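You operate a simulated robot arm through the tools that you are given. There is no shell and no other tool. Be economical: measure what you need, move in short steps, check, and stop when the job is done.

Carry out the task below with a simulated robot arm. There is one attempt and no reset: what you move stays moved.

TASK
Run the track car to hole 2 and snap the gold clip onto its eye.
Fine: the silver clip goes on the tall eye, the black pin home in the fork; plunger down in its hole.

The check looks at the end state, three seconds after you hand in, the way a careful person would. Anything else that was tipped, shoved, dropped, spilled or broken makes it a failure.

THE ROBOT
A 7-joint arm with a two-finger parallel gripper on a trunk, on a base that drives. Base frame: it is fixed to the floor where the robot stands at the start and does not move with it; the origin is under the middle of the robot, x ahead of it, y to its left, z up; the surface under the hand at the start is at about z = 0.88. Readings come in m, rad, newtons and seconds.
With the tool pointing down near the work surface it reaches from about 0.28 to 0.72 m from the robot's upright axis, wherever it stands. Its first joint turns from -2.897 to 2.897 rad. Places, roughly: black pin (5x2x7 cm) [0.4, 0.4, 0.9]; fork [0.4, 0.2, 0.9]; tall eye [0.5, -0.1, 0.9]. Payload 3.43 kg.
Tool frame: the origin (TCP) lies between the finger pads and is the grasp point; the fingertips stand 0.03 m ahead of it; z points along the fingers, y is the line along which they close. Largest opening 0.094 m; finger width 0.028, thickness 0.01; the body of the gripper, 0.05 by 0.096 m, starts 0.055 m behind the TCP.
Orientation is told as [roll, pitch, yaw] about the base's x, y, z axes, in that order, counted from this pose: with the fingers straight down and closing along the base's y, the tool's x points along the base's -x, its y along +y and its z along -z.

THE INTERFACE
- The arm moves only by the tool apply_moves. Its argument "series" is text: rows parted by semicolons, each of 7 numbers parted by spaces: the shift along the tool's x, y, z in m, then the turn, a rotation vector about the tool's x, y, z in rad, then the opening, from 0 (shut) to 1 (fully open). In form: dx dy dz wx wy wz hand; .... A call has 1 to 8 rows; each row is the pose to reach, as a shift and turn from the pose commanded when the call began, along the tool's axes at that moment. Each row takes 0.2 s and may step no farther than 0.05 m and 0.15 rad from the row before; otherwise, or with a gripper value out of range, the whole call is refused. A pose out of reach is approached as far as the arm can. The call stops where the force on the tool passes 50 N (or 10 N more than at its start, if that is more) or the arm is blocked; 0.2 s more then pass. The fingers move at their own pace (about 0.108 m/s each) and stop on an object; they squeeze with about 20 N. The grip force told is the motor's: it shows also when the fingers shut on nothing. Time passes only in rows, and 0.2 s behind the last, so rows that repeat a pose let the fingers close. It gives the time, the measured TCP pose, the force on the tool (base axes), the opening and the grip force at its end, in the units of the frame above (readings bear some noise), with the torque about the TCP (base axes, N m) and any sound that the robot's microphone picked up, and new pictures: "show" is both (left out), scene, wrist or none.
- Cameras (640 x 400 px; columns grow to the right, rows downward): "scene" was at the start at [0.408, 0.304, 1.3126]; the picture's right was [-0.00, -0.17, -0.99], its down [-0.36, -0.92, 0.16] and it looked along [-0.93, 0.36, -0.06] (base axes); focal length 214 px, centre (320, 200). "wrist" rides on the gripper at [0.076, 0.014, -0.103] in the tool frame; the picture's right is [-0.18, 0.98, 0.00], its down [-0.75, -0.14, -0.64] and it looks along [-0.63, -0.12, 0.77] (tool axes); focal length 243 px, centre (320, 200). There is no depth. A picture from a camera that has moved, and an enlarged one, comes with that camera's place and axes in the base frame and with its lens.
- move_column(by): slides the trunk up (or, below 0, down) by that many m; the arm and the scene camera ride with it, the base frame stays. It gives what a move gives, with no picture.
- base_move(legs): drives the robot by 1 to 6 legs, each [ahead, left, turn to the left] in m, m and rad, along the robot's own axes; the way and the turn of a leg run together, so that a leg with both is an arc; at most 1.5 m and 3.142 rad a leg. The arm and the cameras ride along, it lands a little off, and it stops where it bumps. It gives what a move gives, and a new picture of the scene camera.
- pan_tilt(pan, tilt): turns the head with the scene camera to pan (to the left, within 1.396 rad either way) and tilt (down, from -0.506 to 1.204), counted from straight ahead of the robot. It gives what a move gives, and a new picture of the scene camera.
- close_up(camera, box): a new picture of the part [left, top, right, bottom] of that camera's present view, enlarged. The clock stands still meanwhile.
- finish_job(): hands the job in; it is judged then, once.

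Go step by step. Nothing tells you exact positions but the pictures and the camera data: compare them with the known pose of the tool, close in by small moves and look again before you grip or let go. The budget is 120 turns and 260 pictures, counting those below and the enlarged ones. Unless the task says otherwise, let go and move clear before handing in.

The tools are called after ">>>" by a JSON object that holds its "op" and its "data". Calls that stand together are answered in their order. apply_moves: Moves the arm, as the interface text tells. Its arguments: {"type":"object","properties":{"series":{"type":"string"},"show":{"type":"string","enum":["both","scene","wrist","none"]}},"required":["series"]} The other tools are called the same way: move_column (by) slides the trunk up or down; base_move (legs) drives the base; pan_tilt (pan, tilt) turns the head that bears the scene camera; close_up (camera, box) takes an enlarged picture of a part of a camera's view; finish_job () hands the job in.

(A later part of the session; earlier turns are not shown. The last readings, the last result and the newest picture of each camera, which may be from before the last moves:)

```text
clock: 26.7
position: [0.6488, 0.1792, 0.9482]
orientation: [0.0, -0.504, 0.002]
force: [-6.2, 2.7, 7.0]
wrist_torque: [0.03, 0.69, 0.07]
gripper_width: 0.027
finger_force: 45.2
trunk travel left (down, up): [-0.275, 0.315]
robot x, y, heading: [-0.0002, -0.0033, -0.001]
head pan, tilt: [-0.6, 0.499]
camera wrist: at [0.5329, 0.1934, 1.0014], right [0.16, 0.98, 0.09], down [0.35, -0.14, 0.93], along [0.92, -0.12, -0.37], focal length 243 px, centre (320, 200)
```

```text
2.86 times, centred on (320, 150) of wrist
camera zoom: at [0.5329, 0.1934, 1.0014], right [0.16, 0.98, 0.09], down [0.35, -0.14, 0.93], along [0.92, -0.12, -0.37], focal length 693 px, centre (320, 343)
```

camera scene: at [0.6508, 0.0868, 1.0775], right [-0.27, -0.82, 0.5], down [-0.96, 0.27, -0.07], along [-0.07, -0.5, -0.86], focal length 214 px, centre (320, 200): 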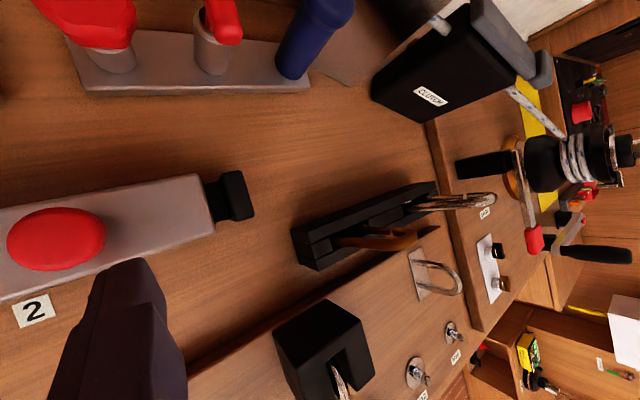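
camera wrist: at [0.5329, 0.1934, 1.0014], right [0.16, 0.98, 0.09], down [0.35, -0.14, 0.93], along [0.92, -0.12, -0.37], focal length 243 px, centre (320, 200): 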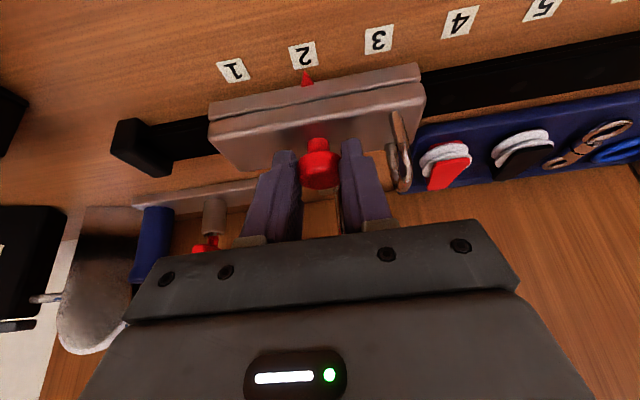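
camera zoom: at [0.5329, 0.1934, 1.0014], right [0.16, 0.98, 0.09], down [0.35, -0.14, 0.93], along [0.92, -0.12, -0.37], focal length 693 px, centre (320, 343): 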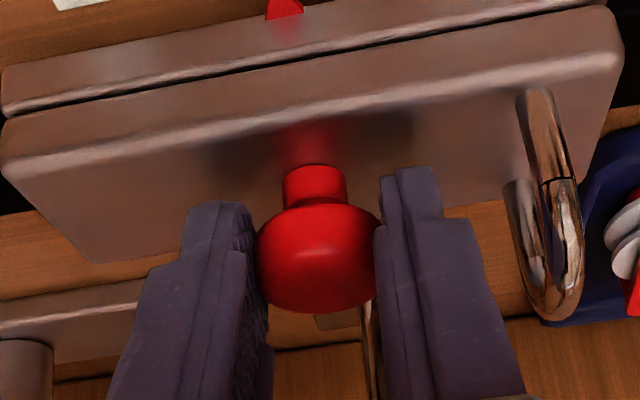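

The plunger looks seated. Releasing to the same partial opening and backing out along the fingers.

>>> {"op": "apply_moves", "data": {"series": "0 0 0 0 0 0 0.43;0 0 0 0 0 0 0.43;0 0 -0.03 0 0 0 0.43;0 0 -0.06 0 0 0 0.43", "show": "wrist"}}

>>> {"op": "close_up", "data": {"camera": "wrist", "box": [220, 20, 420, 160]}}

```text
clock: 27.7
position: [0.62, 0.1802, 0.9993]
orientation: [-0.001, -0.497, 0.0]
force: [0.1, 0.3, -0.4]
wrist_torque: [-0.01, 0.0, -0.01]
gripper_width: 0.0405
finger_force: 0.0
trunk travel left (down, up): [-0.275, 0.315]
robot x, y, heading: [-0.0026, -0.0023, 0.003]
head pan, tilt: [-0.6, 0.499]
camera wrist: at [0.5047, 0.1931, 1.0527], right [0.16, 0.98, 0.09], down [0.36, -0.14, 0.92], along [0.92, -0.12, -0.37], focal length 243 px, centre (320, 200)
```

wrist: 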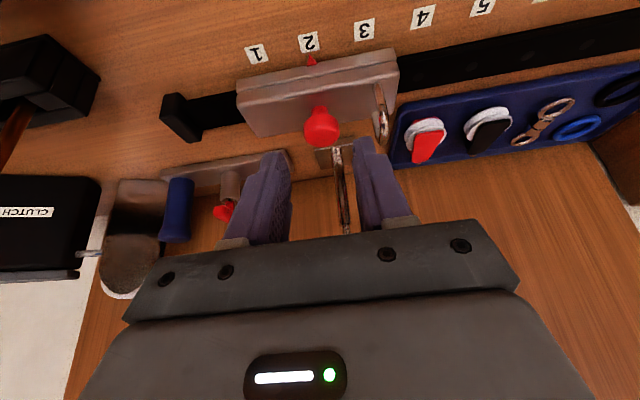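

```text
2.86 times, centred on (320, 90) of wrist
camera zoom: at [0.5047, 0.1931, 1.0527], right [0.16, 0.98, 0.09], down [0.36, -0.14, 0.92], along [0.92, -0.12, -0.37], focal length 693 px, centre (320, 514)
```

zoom: 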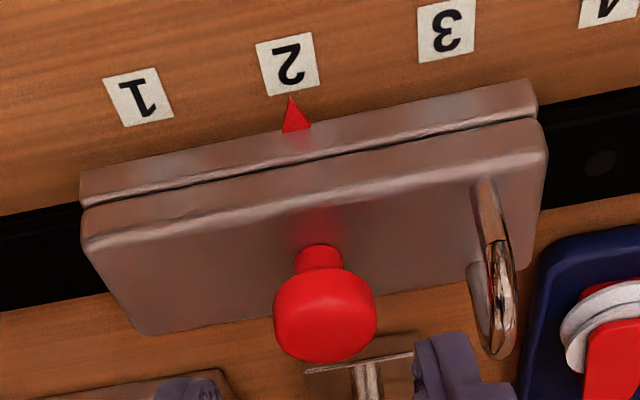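

The car is at 2 with the plunger down. Next, the gold clip: I'll level the hand, then turn it 90° so the fingers close along x, over the gold clip's spine.

>>> {"op": "apply_moves", "data": {"series": "0.012 -0.025 -0.03 0 0.125 0 0.43;0.025 -0.05 -0.059 0 0.25 0 0.43;0.037 -0.075 -0.089 0 0.375 0 0.43;0.0495 -0.10 -0.118 0 0.497 0 0.43", "show": "none"}}

>>> {"op": "apply_moves", "data": {"series": "-0.01 -0.012 0 0 0 0.14 0.43;-0.02 -0.024 0 0 0 0.28 0.43;-0.03 -0.036 0 0 0 0.42 0.43;-0.04 -0.048 0 0 0 0.56 0.43;-0.05 -0.06 0 0 0 0.7 0.43;-0.06 -0.072 0 0 0 0.84 0.43;-0.07 -0.084 0 0 0 0.98 0.43;-0.077 -0.09 0 0 0 1.12 0.43", "show": "none"}}

>>> {"op": "apply_moves", "data": {"series": "0 0 0 0 0 0.15 0.43;0 0 0 0 0 0.30 0.43;0 0 0 0 0 0.45 0.43", "show": "wrist"}}

>>> {"op": "pan_tilt", "data": {"pan": 0.0, "tilt": 0.5}}

```text
clock: 28.7
position: [0.5203, 0.0785, 1.0789]
orientation: [-0.001, 0.001, 0.003]
force: [-0.1, 0.4, -0.3]
wrist_torque: [0.01, 0.0, 0.0]
gripper_width: 0.0405
finger_force: 0.0
trunk travel left (down, up): [-0.275, 0.315]
robot x, y, heading: [-0.0009, -0.001, 0.003]
head pan, tilt: [-0.6, 0.499]
```

```text
clock: 30.5
position: [0.5971, -0.0118, 1.0786]
orientation: [0.001, 0.0, -1.121]
force: [0.0, -0.1, 0.9]
wrist_torque: [-0.01, 0.01, 0.0]
gripper_width: 0.0401
finger_force: 0.1
trunk travel left (down, up): [-0.275, 0.315]
robot x, y, heading: [-0.0024, 0.0031, -0.001]
head pan, tilt: [-0.6, 0.499]
```

```text
clock: 31.3
position: [0.5973, -0.0105, 1.0813]
orientation: [0.0, -0.002, -1.571]
force: [-0.4, -0.5, -0.7]
wrist_torque: [0.02, 0.01, 0.0]
gripper_width: 0.0403
finger_force: 0.1
trunk travel left (down, up): [-0.275, 0.315]
robot x, y, heading: [-0.0049, 0.0006, 0.005]
head pan, tilt: [-0.6, 0.499]
camera wrist: at [0.6119, 0.0654, 1.1824], right [0.98, -0.18, 0.0], down [-0.14, -0.75, 0.64], along [-0.12, -0.63, -0.77], focal length 243 px, centre (320, 200)
```

wrist: 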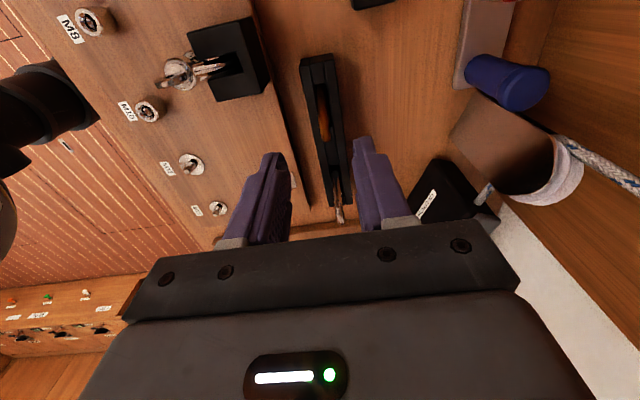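

```text
clock: 32.3
position: [0.5975, -0.0112, 1.0786]
orientation: [0.0, 0.0, -1.569]
force: [-0.2, 0.5, 0.0]
wrist_torque: [0.01, 0.03, -0.01]
gripper_width: 0.0405
finger_force: 0.0
trunk travel left (down, up): [-0.275, 0.315]
robot x, y, heading: [0.0014, -0.0035, 0.005]
head pan, tilt: [0.0, 0.499]
camera scene: at [0.5967, -0.0763, 1.1206], right [-1.0, 0.0, 0.0], down [0.0, 0.88, 0.48], along [0.0, 0.48, -0.88], focal length 214 px, centre (320, 200)
```

scene: 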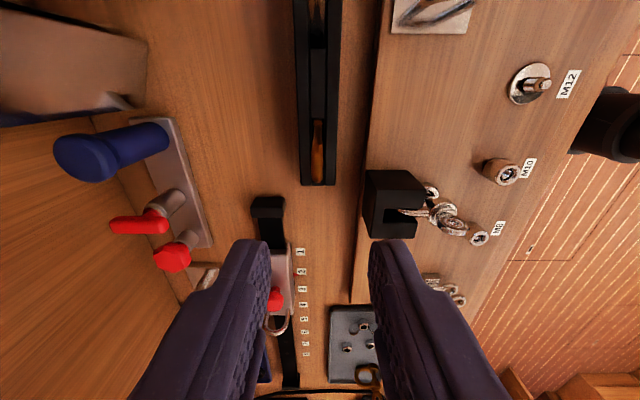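

>>> {"op": "close_up", "data": {"camera": "wrist", "box": [240, 40, 400, 160]}}

>>> {"op": "close_up", "data": {"camera": "scene", "box": [240, 60, 400, 200]}}

```text
3.33 times, centred on (320, 100) of wrist
camera zoom: at [0.6116, 0.0651, 1.1823], right [0.98, -0.18, 0.0], down [-0.14, -0.75, 0.64], along [-0.12, -0.63, -0.77], focal length 809 px, centre (320, 533)
```

zoom: 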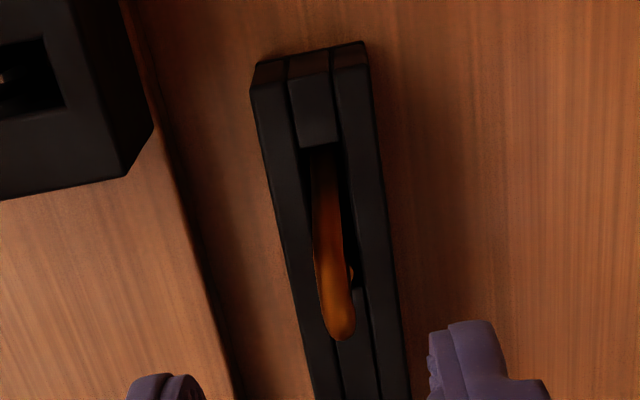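

```text
2.86 times, centred on (320, 130) of scene
camera zoom: at [0.5967, -0.0763, 1.1206], right [-1.0, 0.0, 0.0], down [0.0, 0.88, 0.48], along [0.0, 0.48, -0.88], focal length 613 px, centre (320, 400)
```

zoom: 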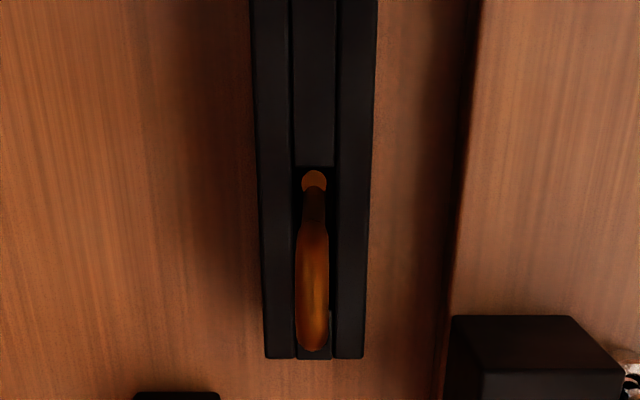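

Gold clip: plane at x≈0.599, spine at y≈-0.015, top at z≈0.98. Descending beside the spine.

>>> {"op": "apply_moves", "data": {"series": "0.005 0.0012 0.04 0 0 0 0.43;0.005 0.0012 0.075 0 0 0 0.43;0.005 0.0012 0.095 0 0 0 0.43;0.005 0.0012 0.104 0 0 0 0.43", "show": "both"}}

>>> {"op": "close_up", "data": {"camera": "wrist", "box": [240, 80, 400, 220]}}

>>> {"op": "close_up", "data": {"camera": "scene", "box": [240, 100, 400, 240]}}

```text
clock: 33.3
position: [0.5981, -0.0049, 0.9742]
orientation: [0.0, 0.002, -1.57]
force: [-0.4, 0.3, -0.9]
wrist_torque: [-0.03, -0.04, 0.02]
gripper_width: 0.0402
finger_force: 0.1
trunk travel left (down, up): [-0.275, 0.315]
robot x, y, heading: [-0.0015, 0.0023, 0.003]
head pan, tilt: [0.0, 0.499]
camera scene: at [0.5978, -0.07, 1.0155], right [-1.0, 0.0, 0.0], down [0.0, 0.88, 0.48], along [0.0, 0.48, -0.88], focal length 214 px, centre (320, 200)
camera wrist: at [0.6127, 0.0714, 1.0772], right [0.98, -0.18, 0.0], down [-0.14, -0.75, 0.64], along [-0.12, -0.63, -0.77], focal length 243 px, centre (320, 200)
```

scene: 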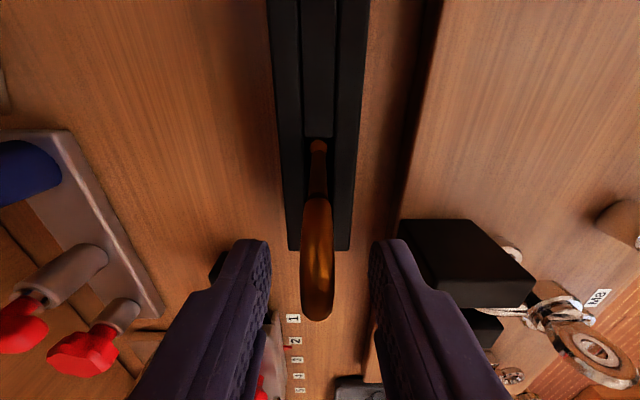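
wrist: 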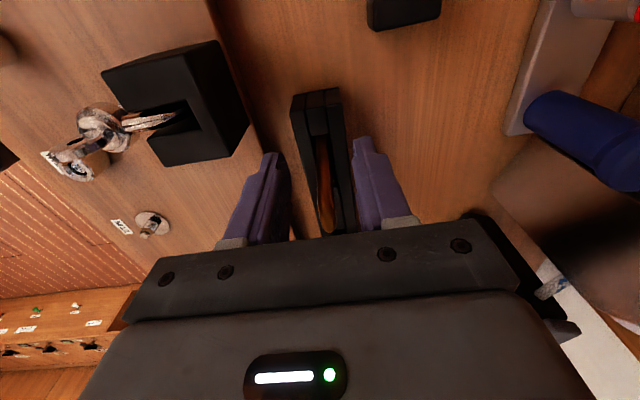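

```text
2.86 times, centred on (320, 150) of wrist
camera zoom: at [0.6127, 0.0714, 1.0772], right [0.98, -0.18, 0.0], down [-0.14, -0.75, 0.64], along [-0.12, -0.63, -0.77], focal length 693 px, centre (320, 343)
```

zoom: 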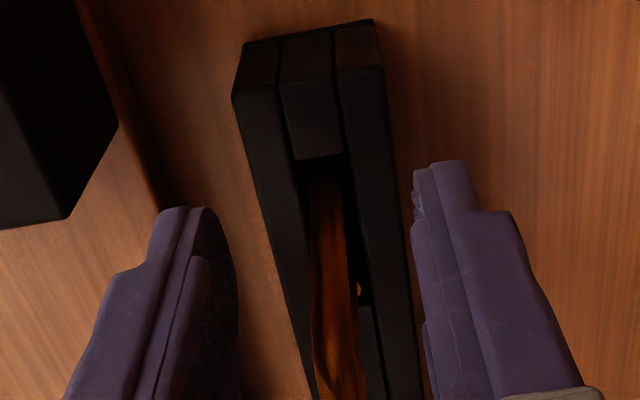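

```text
2.86 times, centred on (320, 170) of scene
camera zoom: at [0.5978, -0.07, 1.0155], right [-1.0, 0.0, 0.0], down [0.0, 0.88, 0.48], along [0.0, 0.48, -0.88], focal length 613 px, centre (320, 286)
```

zoom: 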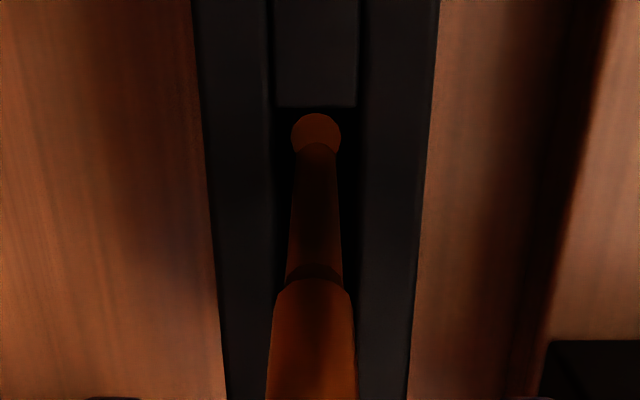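

>>> {"op": "apply_moves", "data": {"series": "-0.003 0.001 0.004 0 0 0 0.43;-0.003 0.001 0.004 0 0 0 0.1;-0.003 0.001 0.004 0 0 0 0;-0.003 0.001 0.004 0 0 0 0", "show": "scene"}}

```text
clock: 34.3
position: [0.6, -0.0081, 0.9697]
orientation: [0.0, -0.001, -1.568]
force: [1.0, -0.1, 1.2]
wrist_torque: [0.02, 0.01, 0.01]
gripper_width: 0.0115
finger_force: 20.5
trunk travel left (down, up): [-0.275, 0.315]
robot x, y, heading: [-0.0022, -0.0009, -0.0]
head pan, tilt: [0.0, 0.499]
camera scene: at [0.5991, -0.0733, 1.0116], right [-1.0, 0.0, 0.0], down [0.0, 0.88, 0.48], along [0.0, 0.48, -0.88], focal length 214 px, centre (320, 200)
```

scene: 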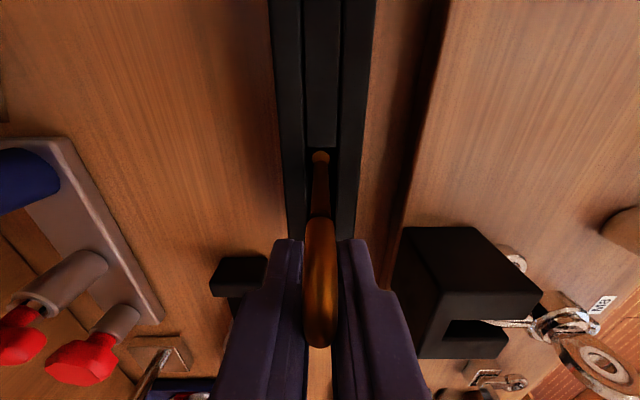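

Gripped. Lifting straight up.

>>> {"op": "apply_moves", "data": {"series": "0 0 -0.02 0 0 0 0;0 0 -0.04 0 0 0 0;0 0 -0.07 0 0 0 0;0 0 -0.1 0 0 0 0", "show": "both"}}

>>> {"op": "close_up", "data": {"camera": "scene", "box": [220, 60, 420, 360]}}

```text
clock: 35.3
position: [0.5998, -0.0075, 1.0691]
orientation: [0.0, -0.001, -1.569]
force: [-0.2, -0.3, -0.3]
wrist_torque: [0.01, -0.02, 0.0]
gripper_width: 0.0113
finger_force: 19.7
trunk travel left (down, up): [-0.275, 0.315]
robot x, y, heading: [-0.0001, 0.0017, -0.0]
head pan, tilt: [0.0, 0.499]
camera scene: at [0.599, -0.0734, 1.11], right [-1.0, 0.0, 0.0], down [0.0, 0.88, 0.48], along [0.0, 0.48, -0.88], focal length 214 px, centre (320, 200)
camera wrist: at [0.614, 0.068, 1.1717], right [0.98, -0.18, 0.0], down [-0.14, -0.75, 0.64], along [-0.12, -0.63, -0.77], focal length 243 px, centre (320, 200)
```

scene: 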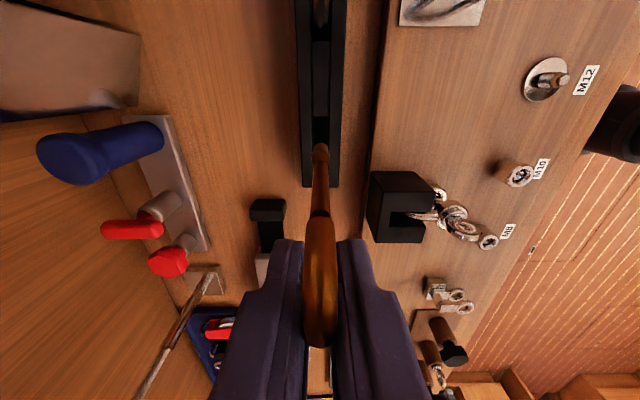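
wrist: 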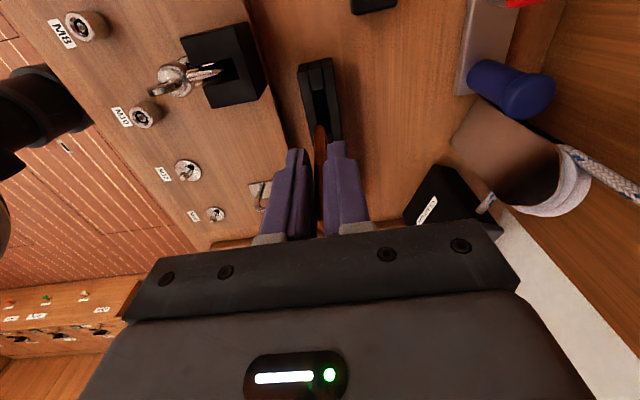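

```text
1.33 times, centred on (320, 210) of scene
camera zoom: at [0.599, -0.0734, 1.11], right [-1.0, 0.0, 0.0], down [0.0, 0.88, 0.48], along [0.0, 0.48, -0.88], focal length 286 px, centre (320, 187)
```

zoom: 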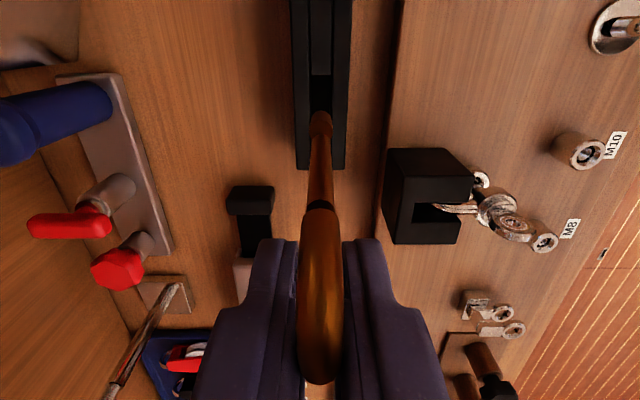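

The clip is held well. I'll roll the hand about 60° so the gate faces down, and yaw it 0.5 rad so the wrist stays clear of the handwheel.

>>> {"op": "apply_moves", "data": {"series": "0 0 0 0 0.1495 0 0;0 0 0 0 0.299 0 0;0 0 0 0 0.4485 0 0;0 0 0 0 0.598 0 0;0 0 0 0 0.7475 0 0;0 0 0 0 0.897 0 0;0 0 0 0 1.047 0 0", "show": "scene"}}

>>> {"op": "apply_moves", "data": {"series": "0 0 0 -0.108 0 0.0625 0;0 0 0 -0.216 0 0.125 0;0 0 0 -0.325 0 0.1875 0;0 0 0 -0.433 0 0.25 0", "show": "both"}}

```text
clock: 36.9
position: [0.6008, -0.0084, 1.0712]
orientation: [0.0, 1.05, -1.57]
force: [-0.4, -0.3, -0.4]
wrist_torque: [0.0, 0.04, 0.01]
gripper_width: 0.0115
finger_force: 19.8
trunk travel left (down, up): [-0.275, 0.315]
robot x, y, heading: [-0.0016, 0.0025, 0.004]
head pan, tilt: [0.0, 0.499]
camera scene: at [0.5997, -0.0767, 1.0379], right [-1.0, 0.0, 0.0], down [0.0, 0.02, 1.0], along [0.0, 1.0, -0.02], focal length 214 px, centre (320, 200)
```

scene: 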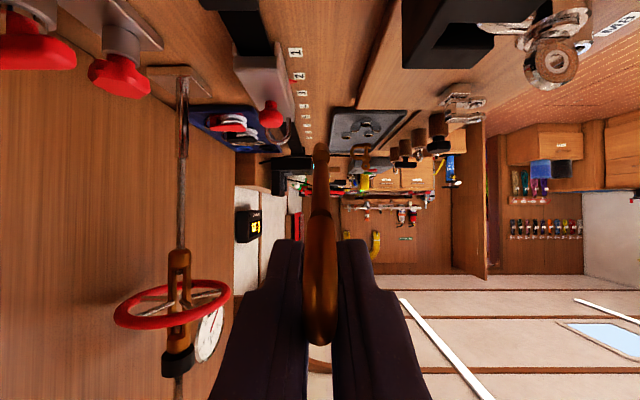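

```text
clock: 37.9
position: [0.5997, -0.0091, 1.072]
orientation: [0.003, 1.047, -2.069]
force: [-0.9, -0.7, -0.2]
wrist_torque: [-0.02, 0.01, 0.01]
gripper_width: 0.0
finger_force: 20.0
trunk travel left (down, up): [-0.275, 0.315]
robot x, y, heading: [-0.0028, 0.0001, 0.0]
head pan, tilt: [0.0, 0.499]
camera scene: at [0.5672, -0.0686, 1.0376], right [-0.88, 0.48, 0.0], down [0.01, 0.02, 1.0], along [0.48, 0.88, -0.03], focal length 214 px, centre (320, 200)
camera wrist: at [0.5877, -0.0608, 1.189], right [0.82, -0.55, -0.16], down [-0.57, -0.75, -0.33], along [0.06, 0.36, -0.93], focal length 243 px, centre (320, 200)
```

scene: 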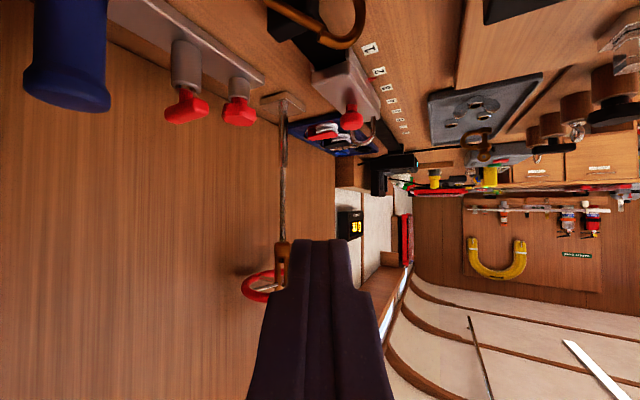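
wrist: 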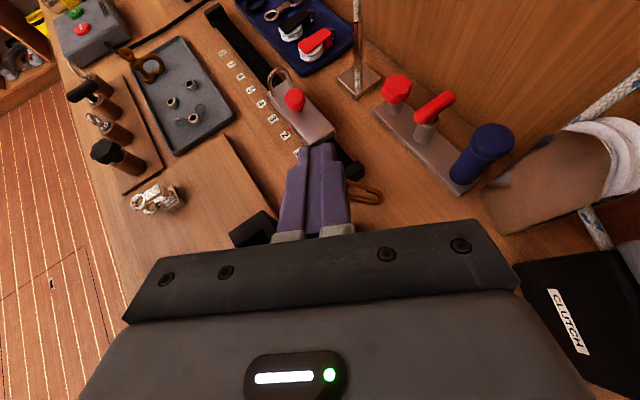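

The clip slipped out of the pads (held too near their edge) and fell near the track's end. Looking for it.

>>> {"op": "close_up", "data": {"camera": "wrist", "box": [240, 60, 440, 240]}}

>>> {"op": "close_up", "data": {"camera": "scene", "box": [240, 0, 440, 140]}}

```text
2.22 times, centred on (340, 150) of wrist
camera zoom: at [0.5877, -0.0608, 1.189], right [0.82, -0.55, -0.16], down [-0.57, -0.75, -0.33], along [0.06, 0.36, -0.93], focal length 539 px, centre (276, 311)
```

zoom: 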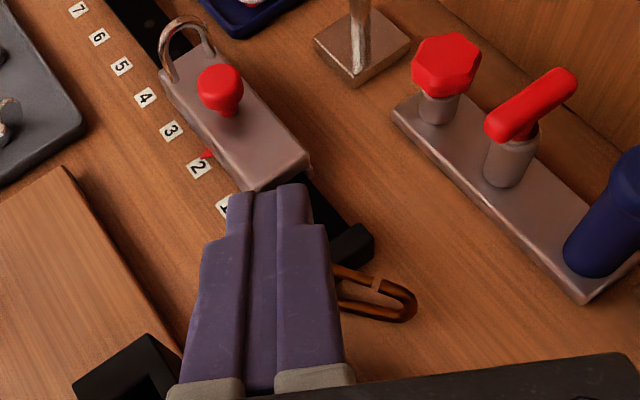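

```text
2.86 times, centred on (340, 70) of scene
camera zoom: at [0.5672, -0.0686, 1.0376], right [-0.88, 0.48, 0.0], down [0.01, 0.02, 1.0], along [0.48, 0.88, -0.03], focal length 613 px, centre (263, 571)
```

zoom: 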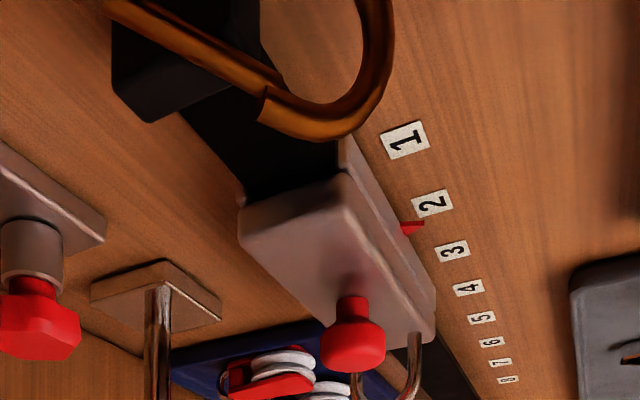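

>>> {"op": "apply_moves", "data": {"series": "0.02 0 -0.01 0.108 0 -0.0625 0;0.035 0 -0.02 0.216 0 -0.125 0;0.052 0 -0.03 0.325 0 -0.1875 0;0.069 0 -0.04 0.433 0 -0.25 0", "show": "none"}}

>>> {"op": "apply_moves", "data": {"series": "0 0 0 0 -0.1495 0 0.3;0 0 0 0 -0.299 0 0.5;0 0 0 0 -0.4485 0 0.7;0 0 0 0 -0.598 0 0.8;0 0 0 0 -0.7475 0 0.8;0 0 0 0 -0.897 0 0.8;0 0 0 0 -1.047 0 0.8", "show": "both"}}

>>> {"op": "pan_tilt", "data": {"pan": 0, "tilt": 0.2}}

```text
clock: 38.9
position: [0.602, -0.0082, 1.1525]
orientation: [-0.002, 1.046, -1.567]
force: [-0.5, 0.0, 0.4]
wrist_torque: [-0.04, -0.02, 0.03]
gripper_width: 0.0
finger_force: 19.3
trunk travel left (down, up): [-0.275, 0.315]
robot x, y, heading: [0.0016, 0.0044, 0.0]
head pan, tilt: [0.0, 0.499]
```

```text
clock: 40.5
position: [0.5993, -0.0081, 1.1525]
orientation: [0.0, -0.004, -1.57]
force: [0.4, -0.4, -0.9]
wrist_torque: [-0.01, 0.0, -0.01]
gripper_width: 0.0751
finger_force: 0.1
trunk travel left (down, up): [-0.275, 0.315]
robot x, y, heading: [0.0008, 0.0042, 0.001]
head pan, tilt: [0.0, 0.499]
camera scene: at [0.5992, -0.0737, 1.1923], right [-1.0, 0.0, 0.0], down [0.0, 0.88, 0.48], along [0.0, 0.48, -0.88], focal length 214 px, centre (320, 200)
camera wrist: at [0.6142, 0.0679, 1.2537], right [0.98, -0.18, 0.0], down [-0.14, -0.75, 0.64], along [-0.12, -0.63, -0.76], focal length 243 px, centre (320, 200)
```

scene: 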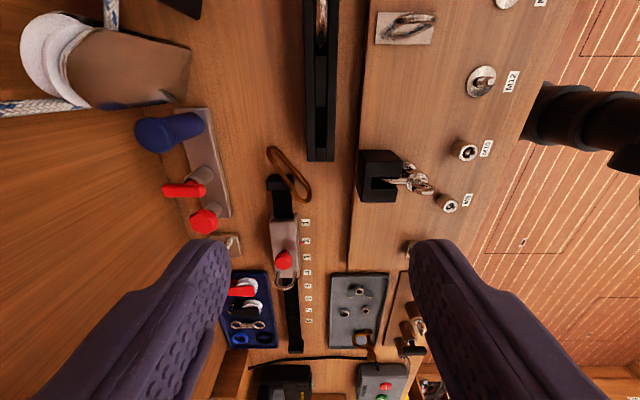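
wrist: 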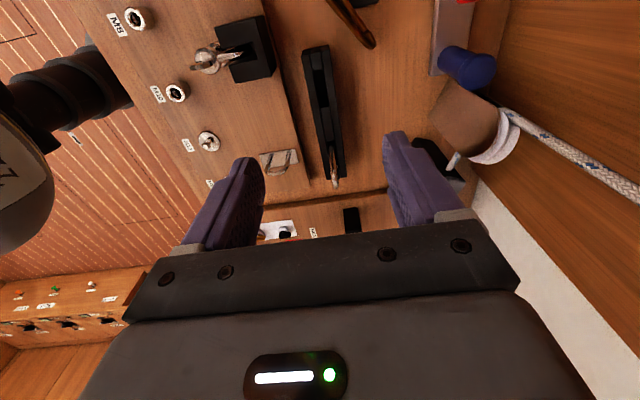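

```text
clock: 41.3
position: [0.601, -0.0089, 1.1523]
orientation: [0.0, 0.002, -1.57]
force: [-0.4, 0.1, 0.3]
wrist_torque: [0.02, -0.01, -0.03]
gripper_width: 0.0753
finger_force: 0.0
trunk travel left (down, up): [-0.275, 0.315]
robot x, y, heading: [-0.0026, 0.0024, -0.001]
head pan, tilt: [0.0, 0.201]
camera scene: at [0.5993, -0.1019, 1.1897], right [-1.0, 0.0, 0.0], down [0.0, 0.98, 0.2], along [0.0, 0.2, -0.98], focal length 214 px, centre (320, 200)
```

scene: 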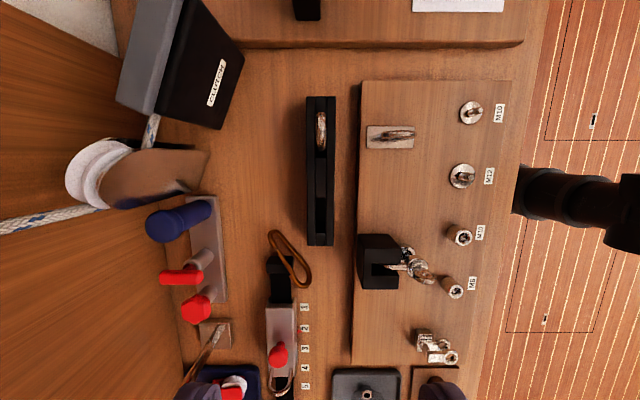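

>>> {"op": "close_up", "data": {"camera": "scene", "box": [230, 210, 350, 310]}}

>>> {"op": "close_up", "data": {"camera": "wrist", "box": [300, 0, 400, 80]}}

```text
4.00 times, centred on (290, 260) of scene
camera zoom: at [0.5993, -0.1019, 1.1897], right [-1.0, 0.0, 0.0], down [0.0, 0.98, 0.2], along [0.0, 0.2, -0.98], focal length 858 px, centre (440, -40)
```

zoom: 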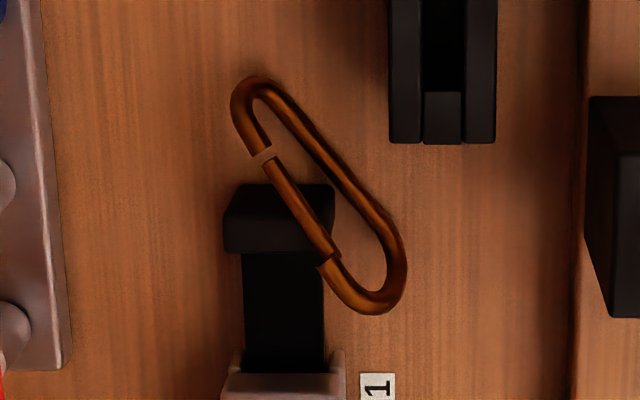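

```text
5.00 times, centred on (350, 40) of wrist
camera zoom: at [0.6142, 0.0671, 1.2537], right [0.98, -0.18, 0.0], down [-0.14, -0.75, 0.64], along [-0.12, -0.63, -0.77], focal length 1213 px, centre (170, 1000)
```

zoom: 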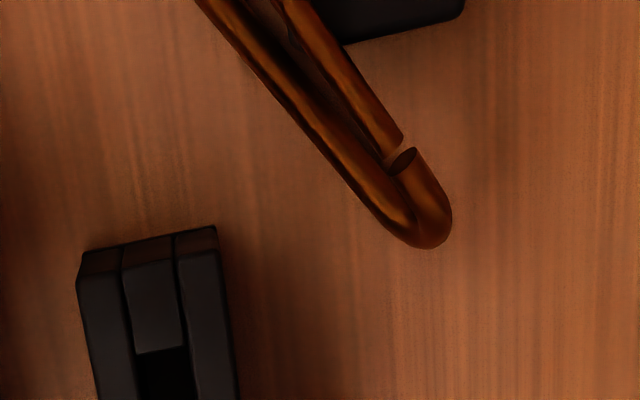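

I can see the clip lying on the track's end stop. I'll take a low side view with the pannable camera to see how it lies.

>>> {"op": "apply_moves", "data": {"series": "0.024 -0.016 0.034 0 0 0 0.6;0.048 -0.032 0.068 0 0 0 0.4;0.072 -0.048 0.102 0 0 0 0.4;0.096 -0.064 0.136 0 0 0 0.4;0.12 -0.08 0.165 0 0 0 0.4", "show": "none"}}

>>> {"op": "pan_tilt", "data": {"pan": 1.1, "tilt": 0.1}}

>>> {"op": "close_up", "data": {"camera": "scene", "box": [220, 130, 420, 270]}}

```text
clock: 42.5
position: [0.5216, 0.1115, 0.9865]
orientation: [0.0, -0.003, -1.57]
force: [0.1, 0.0, 0.1]
wrist_torque: [0.0, 0.01, -0.01]
gripper_width: 0.0378
finger_force: 0.0
trunk travel left (down, up): [-0.275, 0.315]
robot x, y, heading: [0.0011, 0.0021, -0.003]
head pan, tilt: [0.0, 0.201]
```

```text
clock: 43.9
position: [0.5211, 0.1108, 0.9876]
orientation: [-0.001, 0.0, -1.569]
force: [-0.6, -0.7, 0.7]
wrist_torque: [-0.01, 0.01, 0.03]
gripper_width: 0.0376
finger_force: 0.1
trunk travel left (down, up): [-0.275, 0.315]
robot x, y, heading: [-0.0002, -0.0023, 0.001]
head pan, tilt: [1.1, 0.099]
camera scene: at [0.6023, 0.0089, 1.0769], right [-0.45, 0.0, -0.89], down [-0.09, 0.99, 0.04], along [0.89, 0.1, -0.45], focal length 214 px, centre (320, 200)
```

scene: 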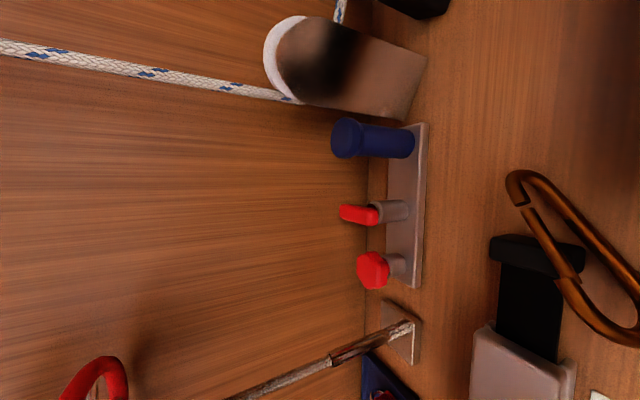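

```text
2.86 times, centred on (320, 200) of scene
camera zoom: at [0.6023, 0.0089, 1.0769], right [-0.45, 0.0, -0.89], down [-0.09, 0.99, 0.04], along [0.89, 0.1, -0.45], focal length 613 px, centre (320, 200)
```

zoom: 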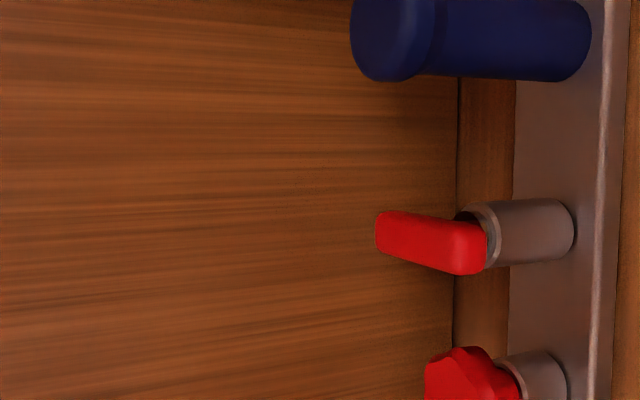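

>>> {"op": "apply_moves", "data": {"series": "0 -0.04 0 0 0 0 0.3;0 -0.08 0.01 0 0 0 0.3;0 -0.11 0.018 0 0 0 0.3", "show": "scene"}}

>>> {"op": "close_up", "data": {"camera": "scene", "box": [330, 120, 490, 260]}}

```text
clock: 44.6
position: [0.4069, 0.1113, 0.9685]
orientation: [0.0, -0.001, -1.571]
force: [-1.1, 0.3, 0.0]
wrist_torque: [0.0, -0.03, 0.01]
gripper_width: 0.0282
finger_force: 0.1
trunk travel left (down, up): [-0.275, 0.315]
robot x, y, heading: [-0.0039, -0.0003, 0.002]
head pan, tilt: [1.1, 0.099]
camera scene: at [0.4892, 0.0093, 1.0593], right [-0.45, 0.0, -0.89], down [-0.09, 0.99, 0.04], along [0.89, 0.1, -0.45], focal length 214 px, centre (320, 200)
```

scene: 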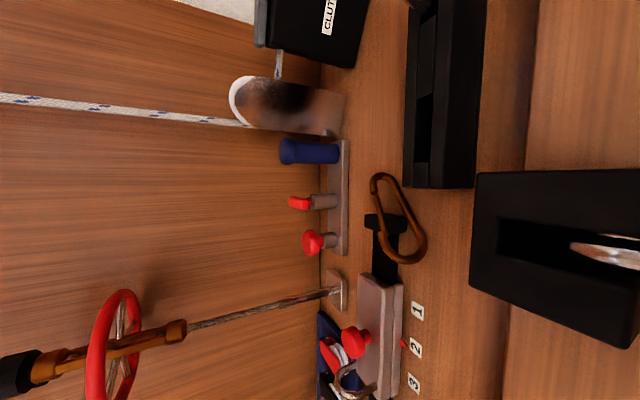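

```text
2.86 times, centred on (410, 190) of scene
camera zoom: at [0.4892, 0.0093, 1.0593], right [-0.45, 0.0, -0.89], down [-0.09, 0.99, 0.04], along [0.89, 0.1, -0.45], focal length 613 px, centre (63, 229)
```

zoom: 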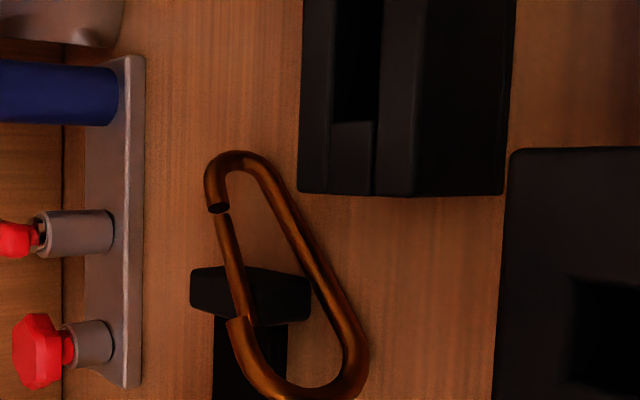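

The clip lies inclined, nose toward -y, hinge end toward +y. I'll pick it by the outer edges of its solid hinge end so the nose and gate stay free; that needs the hand turned, so I raise and rotate.

>>> {"op": "apply_moves", "data": {"series": "0 0.01 -0.03 0 0 -0.15 0.6;-0.005 0.02 -0.06 0 0 -0.3 0.6;-0.01 0.03 -0.09 0 0 -0.45 0.6;-0.015 0.05 -0.12 0 0 -0.6 0.6;-0.02 0.07 -0.13 0 0 -0.75 0.6;-0.025 0.09 -0.13 0 0 -0.9 0.6;-0.03 0.09 -0.13 0 0 -1.05 0.6;-0.03 0.09 -0.13 0 0 -1.2 0.6", "show": "none"}}

>>> {"op": "apply_moves", "data": {"series": "0 0 0 0 0 -0.15 0.6;0 0 0 0 0 -0.3 0.6;0 0 0 0 0 -0.45 0.6;0 0 0 0 0 -0.6 0.6;0 0 0 0 0 -0.75 0.6;0 0 0 0 0 -0.9 0.6;0 0 0 0 0 -1.05 0.6;0 0 0 0 0 -1.2 0.6", "show": "none"}}

>>> {"op": "apply_moves", "data": {"series": "0 0 0 0 0 -0.15 0.6;0 0 0 0 0 -0.3 0.6;0 0 0 0 0 -0.45 0.6;0 0 0 0 0 -0.6 0.6;0 0 0 0 0 -0.75 0.6;0 0 0 0 0 -0.9 0.6;0 0 0 0 0 -1.05 0.6;0 0 0 0 0 -1.2 0.6", "show": "wrist"}}

```text
clock: 46.5
position: [0.5001, 0.0805, 1.0982]
orientation: [-0.001, 0.001, -0.367]
force: [0.5, 0.1, 0.1]
wrist_torque: [0.0, -0.06, -0.03]
gripper_width: 0.0563
finger_force: 0.0
trunk travel left (down, up): [-0.275, 0.315]
robot x, y, heading: [-0.0006, -0.0001, -0.001]
head pan, tilt: [1.1, 0.099]
```

```text
clock: 48.2
position: [0.4996, 0.08, 1.0979]
orientation: [-0.002, 0.0, 0.833]
force: [-0.2, -0.6, 0.6]
wrist_torque: [-0.02, 0.07, 0.03]
gripper_width: 0.0566
finger_force: 0.2
trunk travel left (down, up): [-0.275, 0.315]
robot x, y, heading: [-0.0025, -0.0019, -0.002]
head pan, tilt: [1.1, 0.099]
```

```text
clock: 50.0
position: [0.4982, 0.0808, 1.0989]
orientation: [0.001, 0.0, 2.035]
force: [-0.5, -0.5, -0.2]
wrist_torque: [0.03, 0.01, 0.01]
gripper_width: 0.0564
finger_force: 0.1
trunk travel left (down, up): [-0.275, 0.315]
robot x, y, heading: [0.0002, -0.0009, 0.001]
head pan, tilt: [1.1, 0.099]
camera wrist: at [0.5208, 0.0066, 1.2009], right [-0.96, -0.27, 0.0], down [-0.21, 0.74, 0.64], along [-0.18, 0.62, -0.77], focal length 243 px, centre (320, 200)
```

wrist: 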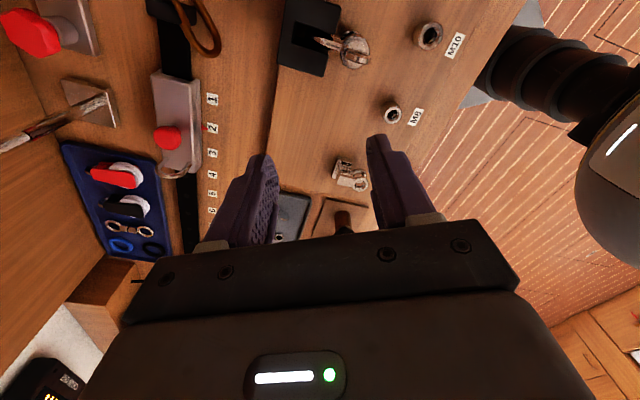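

Yaw 2.03 is reachable. Tilting 0.3 rad and moving to a pre-grasp over the clip's hinge end.

>>> {"op": "apply_moves", "data": {"series": "0.016 -0.021 0.025 0.08 0 0 0.5;0.033 -0.043 0.055 0.16 0 0 0.5;0.05 -0.064 0.085 0.24 0 0 0.5;0.0663 -0.0854 0.1145 0.3 0 0 0.5", "show": "wrist"}}

>>> {"op": "pan_tilt", "data": {"pan": 0, "tilt": 0.5}}

>>> {"op": "close_up", "data": {"camera": "wrist", "box": [220, 60, 420, 220]}}

```text
clock: 51.0
position: [0.607, 0.0594, 0.9846]
orientation: [-0.3, 0.001, 2.029]
force: [-0.1, 0.1, -0.5]
wrist_torque: [0.05, -0.01, -0.01]
gripper_width: 0.0471
finger_force: 0.0
trunk travel left (down, up): [-0.275, 0.315]
robot x, y, heading: [0.0012, -0.0008, -0.003]
head pan, tilt: [1.1, 0.099]
camera wrist: at [0.6016, -0.0282, 1.0778], right [-0.92, -0.25, -0.29], down [-0.38, 0.65, 0.65], along [0.03, 0.72, -0.7], focal length 243 px, centre (320, 200)
```

wrist: 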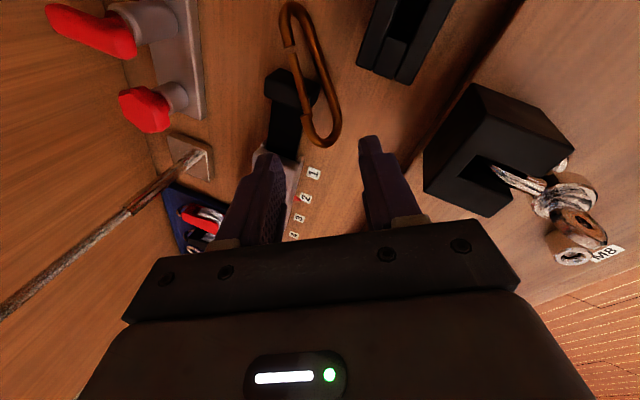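

```text
clock: 52.4
position: [0.6059, 0.0603, 0.984]
orientation: [-0.302, 0.001, 2.029]
force: [-0.5, 0.8, 0.2]
wrist_torque: [-0.01, -0.04, 0.0]
gripper_width: 0.0474
finger_force: 0.0
trunk travel left (down, up): [-0.275, 0.315]
robot x, y, heading: [0.0006, 0.0003, -0.001]
head pan, tilt: [0.0, 0.499]
camera scene: at [0.5666, 0.1107, 1.0236], right [0.86, 0.42, 0.29], down [0.26, -0.85, 0.46], along [0.44, -0.31, -0.84], focal length 214 px, centre (320, 200)
```

scene: 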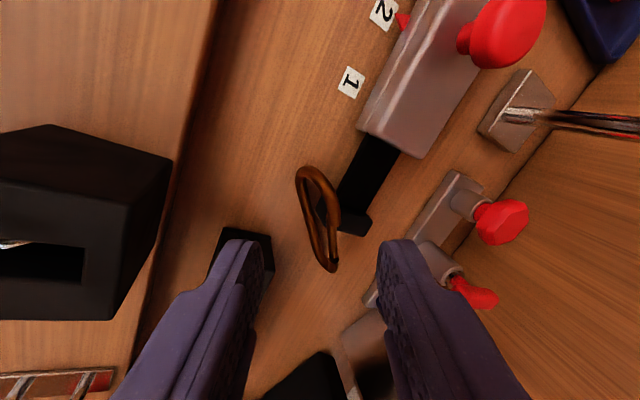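

```text
2.50 times, centred on (320, 140) of wrist
camera zoom: at [0.6007, -0.0278, 1.0785], right [-0.92, -0.25, -0.29], down [-0.38, 0.65, 0.65], along [0.02, 0.72, -0.7], focal length 606 px, centre (320, 350)
```

zoom: 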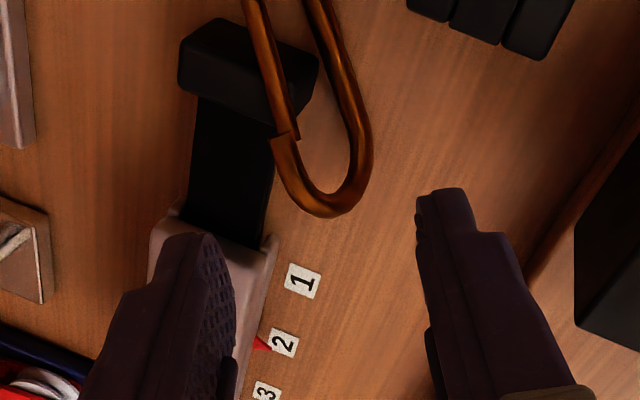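

>>> {"op": "apply_moves", "data": {"series": "-0.008 0.002 0.02 0 0 0 0.5;-0.008 0.002 0.04 0 0 0 0.5;-0.008 0.002 0.048 0 0 0 0.5", "show": "both"}}

>>> {"op": "close_up", "data": {"camera": "wrist", "box": [220, 60, 420, 220]}}

>>> {"op": "close_up", "data": {"camera": "scene", "box": [220, 140, 440, 320]}}

```text
clock: 53.2
position: [0.6144, 0.0719, 0.9369]
orientation: [-0.301, 0.001, 2.03]
force: [-0.3, -0.1, 0.3]
wrist_torque: [0.0, 0.03, 0.01]
gripper_width: 0.0469
finger_force: 0.2
trunk travel left (down, up): [-0.275, 0.315]
robot x, y, heading: [-0.0014, 0.0018, -0.004]
head pan, tilt: [0.0, 0.499]
camera scene: at [0.5744, 0.122, 0.9757], right [0.86, 0.42, 0.3], down [0.26, -0.85, 0.46], along [0.45, -0.31, -0.84], focal length 214 px, centre (320, 200)
camera wrist: at [0.6084, -0.0165, 1.0306], right [-0.92, -0.25, -0.29], down [-0.38, 0.65, 0.65], along [0.02, 0.72, -0.7], focal length 243 px, centre (320, 200)
```

scene: 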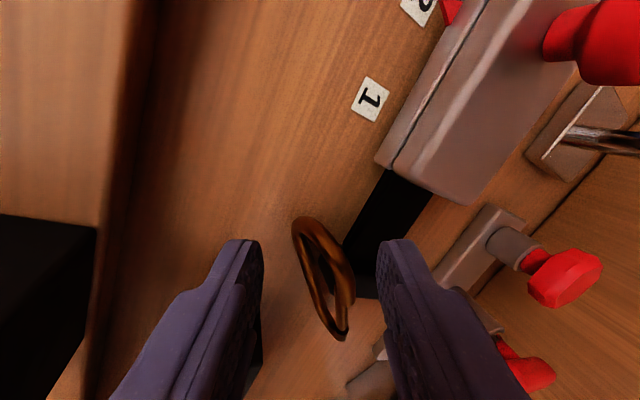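
wrist: 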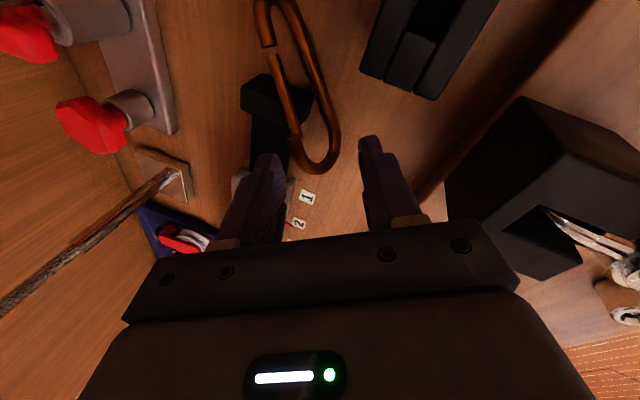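

```text
2.50 times, centred on (320, 140) of wrist
camera zoom: at [0.6084, -0.0165, 1.0306], right [-0.92, -0.25, -0.29], down [-0.38, 0.65, 0.65], along [0.02, 0.72, -0.7], focal length 606 px, centre (320, 350)
```

zoom: 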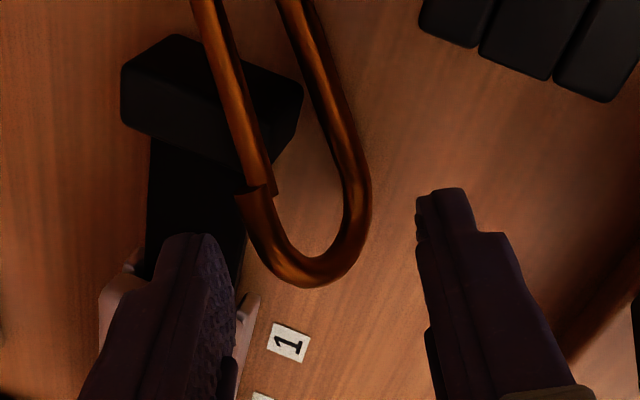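

```text
2.22 times, centred on (330, 230) of scene
camera zoom: at [0.5744, 0.122, 0.9757], right [0.86, 0.42, 0.3], down [0.26, -0.85, 0.46], along [0.45, -0.31, -0.84], focal length 477 px, centre (298, 133)
```

zoom: 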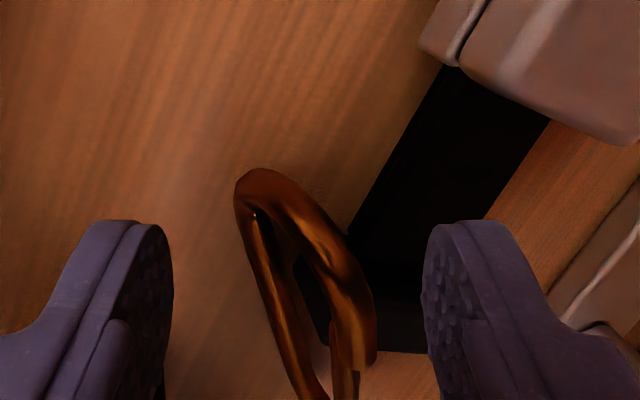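

>>> {"op": "apply_moves", "data": {"series": "-0.003 -0.001 0.004 0 0 0 0.5;-0.003 -0.001 0.008 0 0 0 0.5;-0.003 -0.001 0.010 0 0 0 0.5", "show": "scene"}}

>>> {"op": "close_up", "data": {"camera": "scene", "box": [220, 160, 440, 340]}}

```text
clock: 54.0
position: [0.6155, 0.0766, 0.9275]
orientation: [-0.299, 0.0, 2.03]
force: [-0.2, 0.8, -0.1]
wrist_torque: [0.01, 0.02, 0.0]
gripper_width: 0.047
finger_force: 0.0
trunk travel left (down, up): [-0.275, 0.315]
robot x, y, heading: [-0.0013, 0.0019, -0.002]
head pan, tilt: [0.0, 0.499]
camera scene: at [0.5758, 0.1272, 0.9669], right [0.86, 0.42, 0.3], down [0.26, -0.85, 0.46], along [0.44, -0.31, -0.84], focal length 214 px, centre (320, 200)
```

scene: 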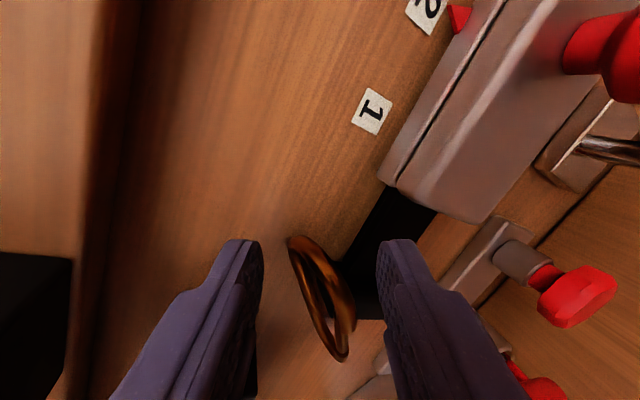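

```text
2.22 times, centred on (330, 250) of scene
camera zoom: at [0.5758, 0.1272, 0.9669], right [0.86, 0.42, 0.3], down [0.26, -0.85, 0.46], along [0.44, -0.31, -0.84], focal length 477 px, centre (298, 89)
```

zoom: 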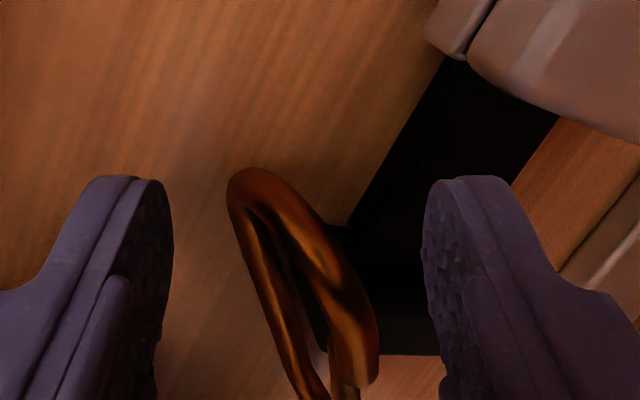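

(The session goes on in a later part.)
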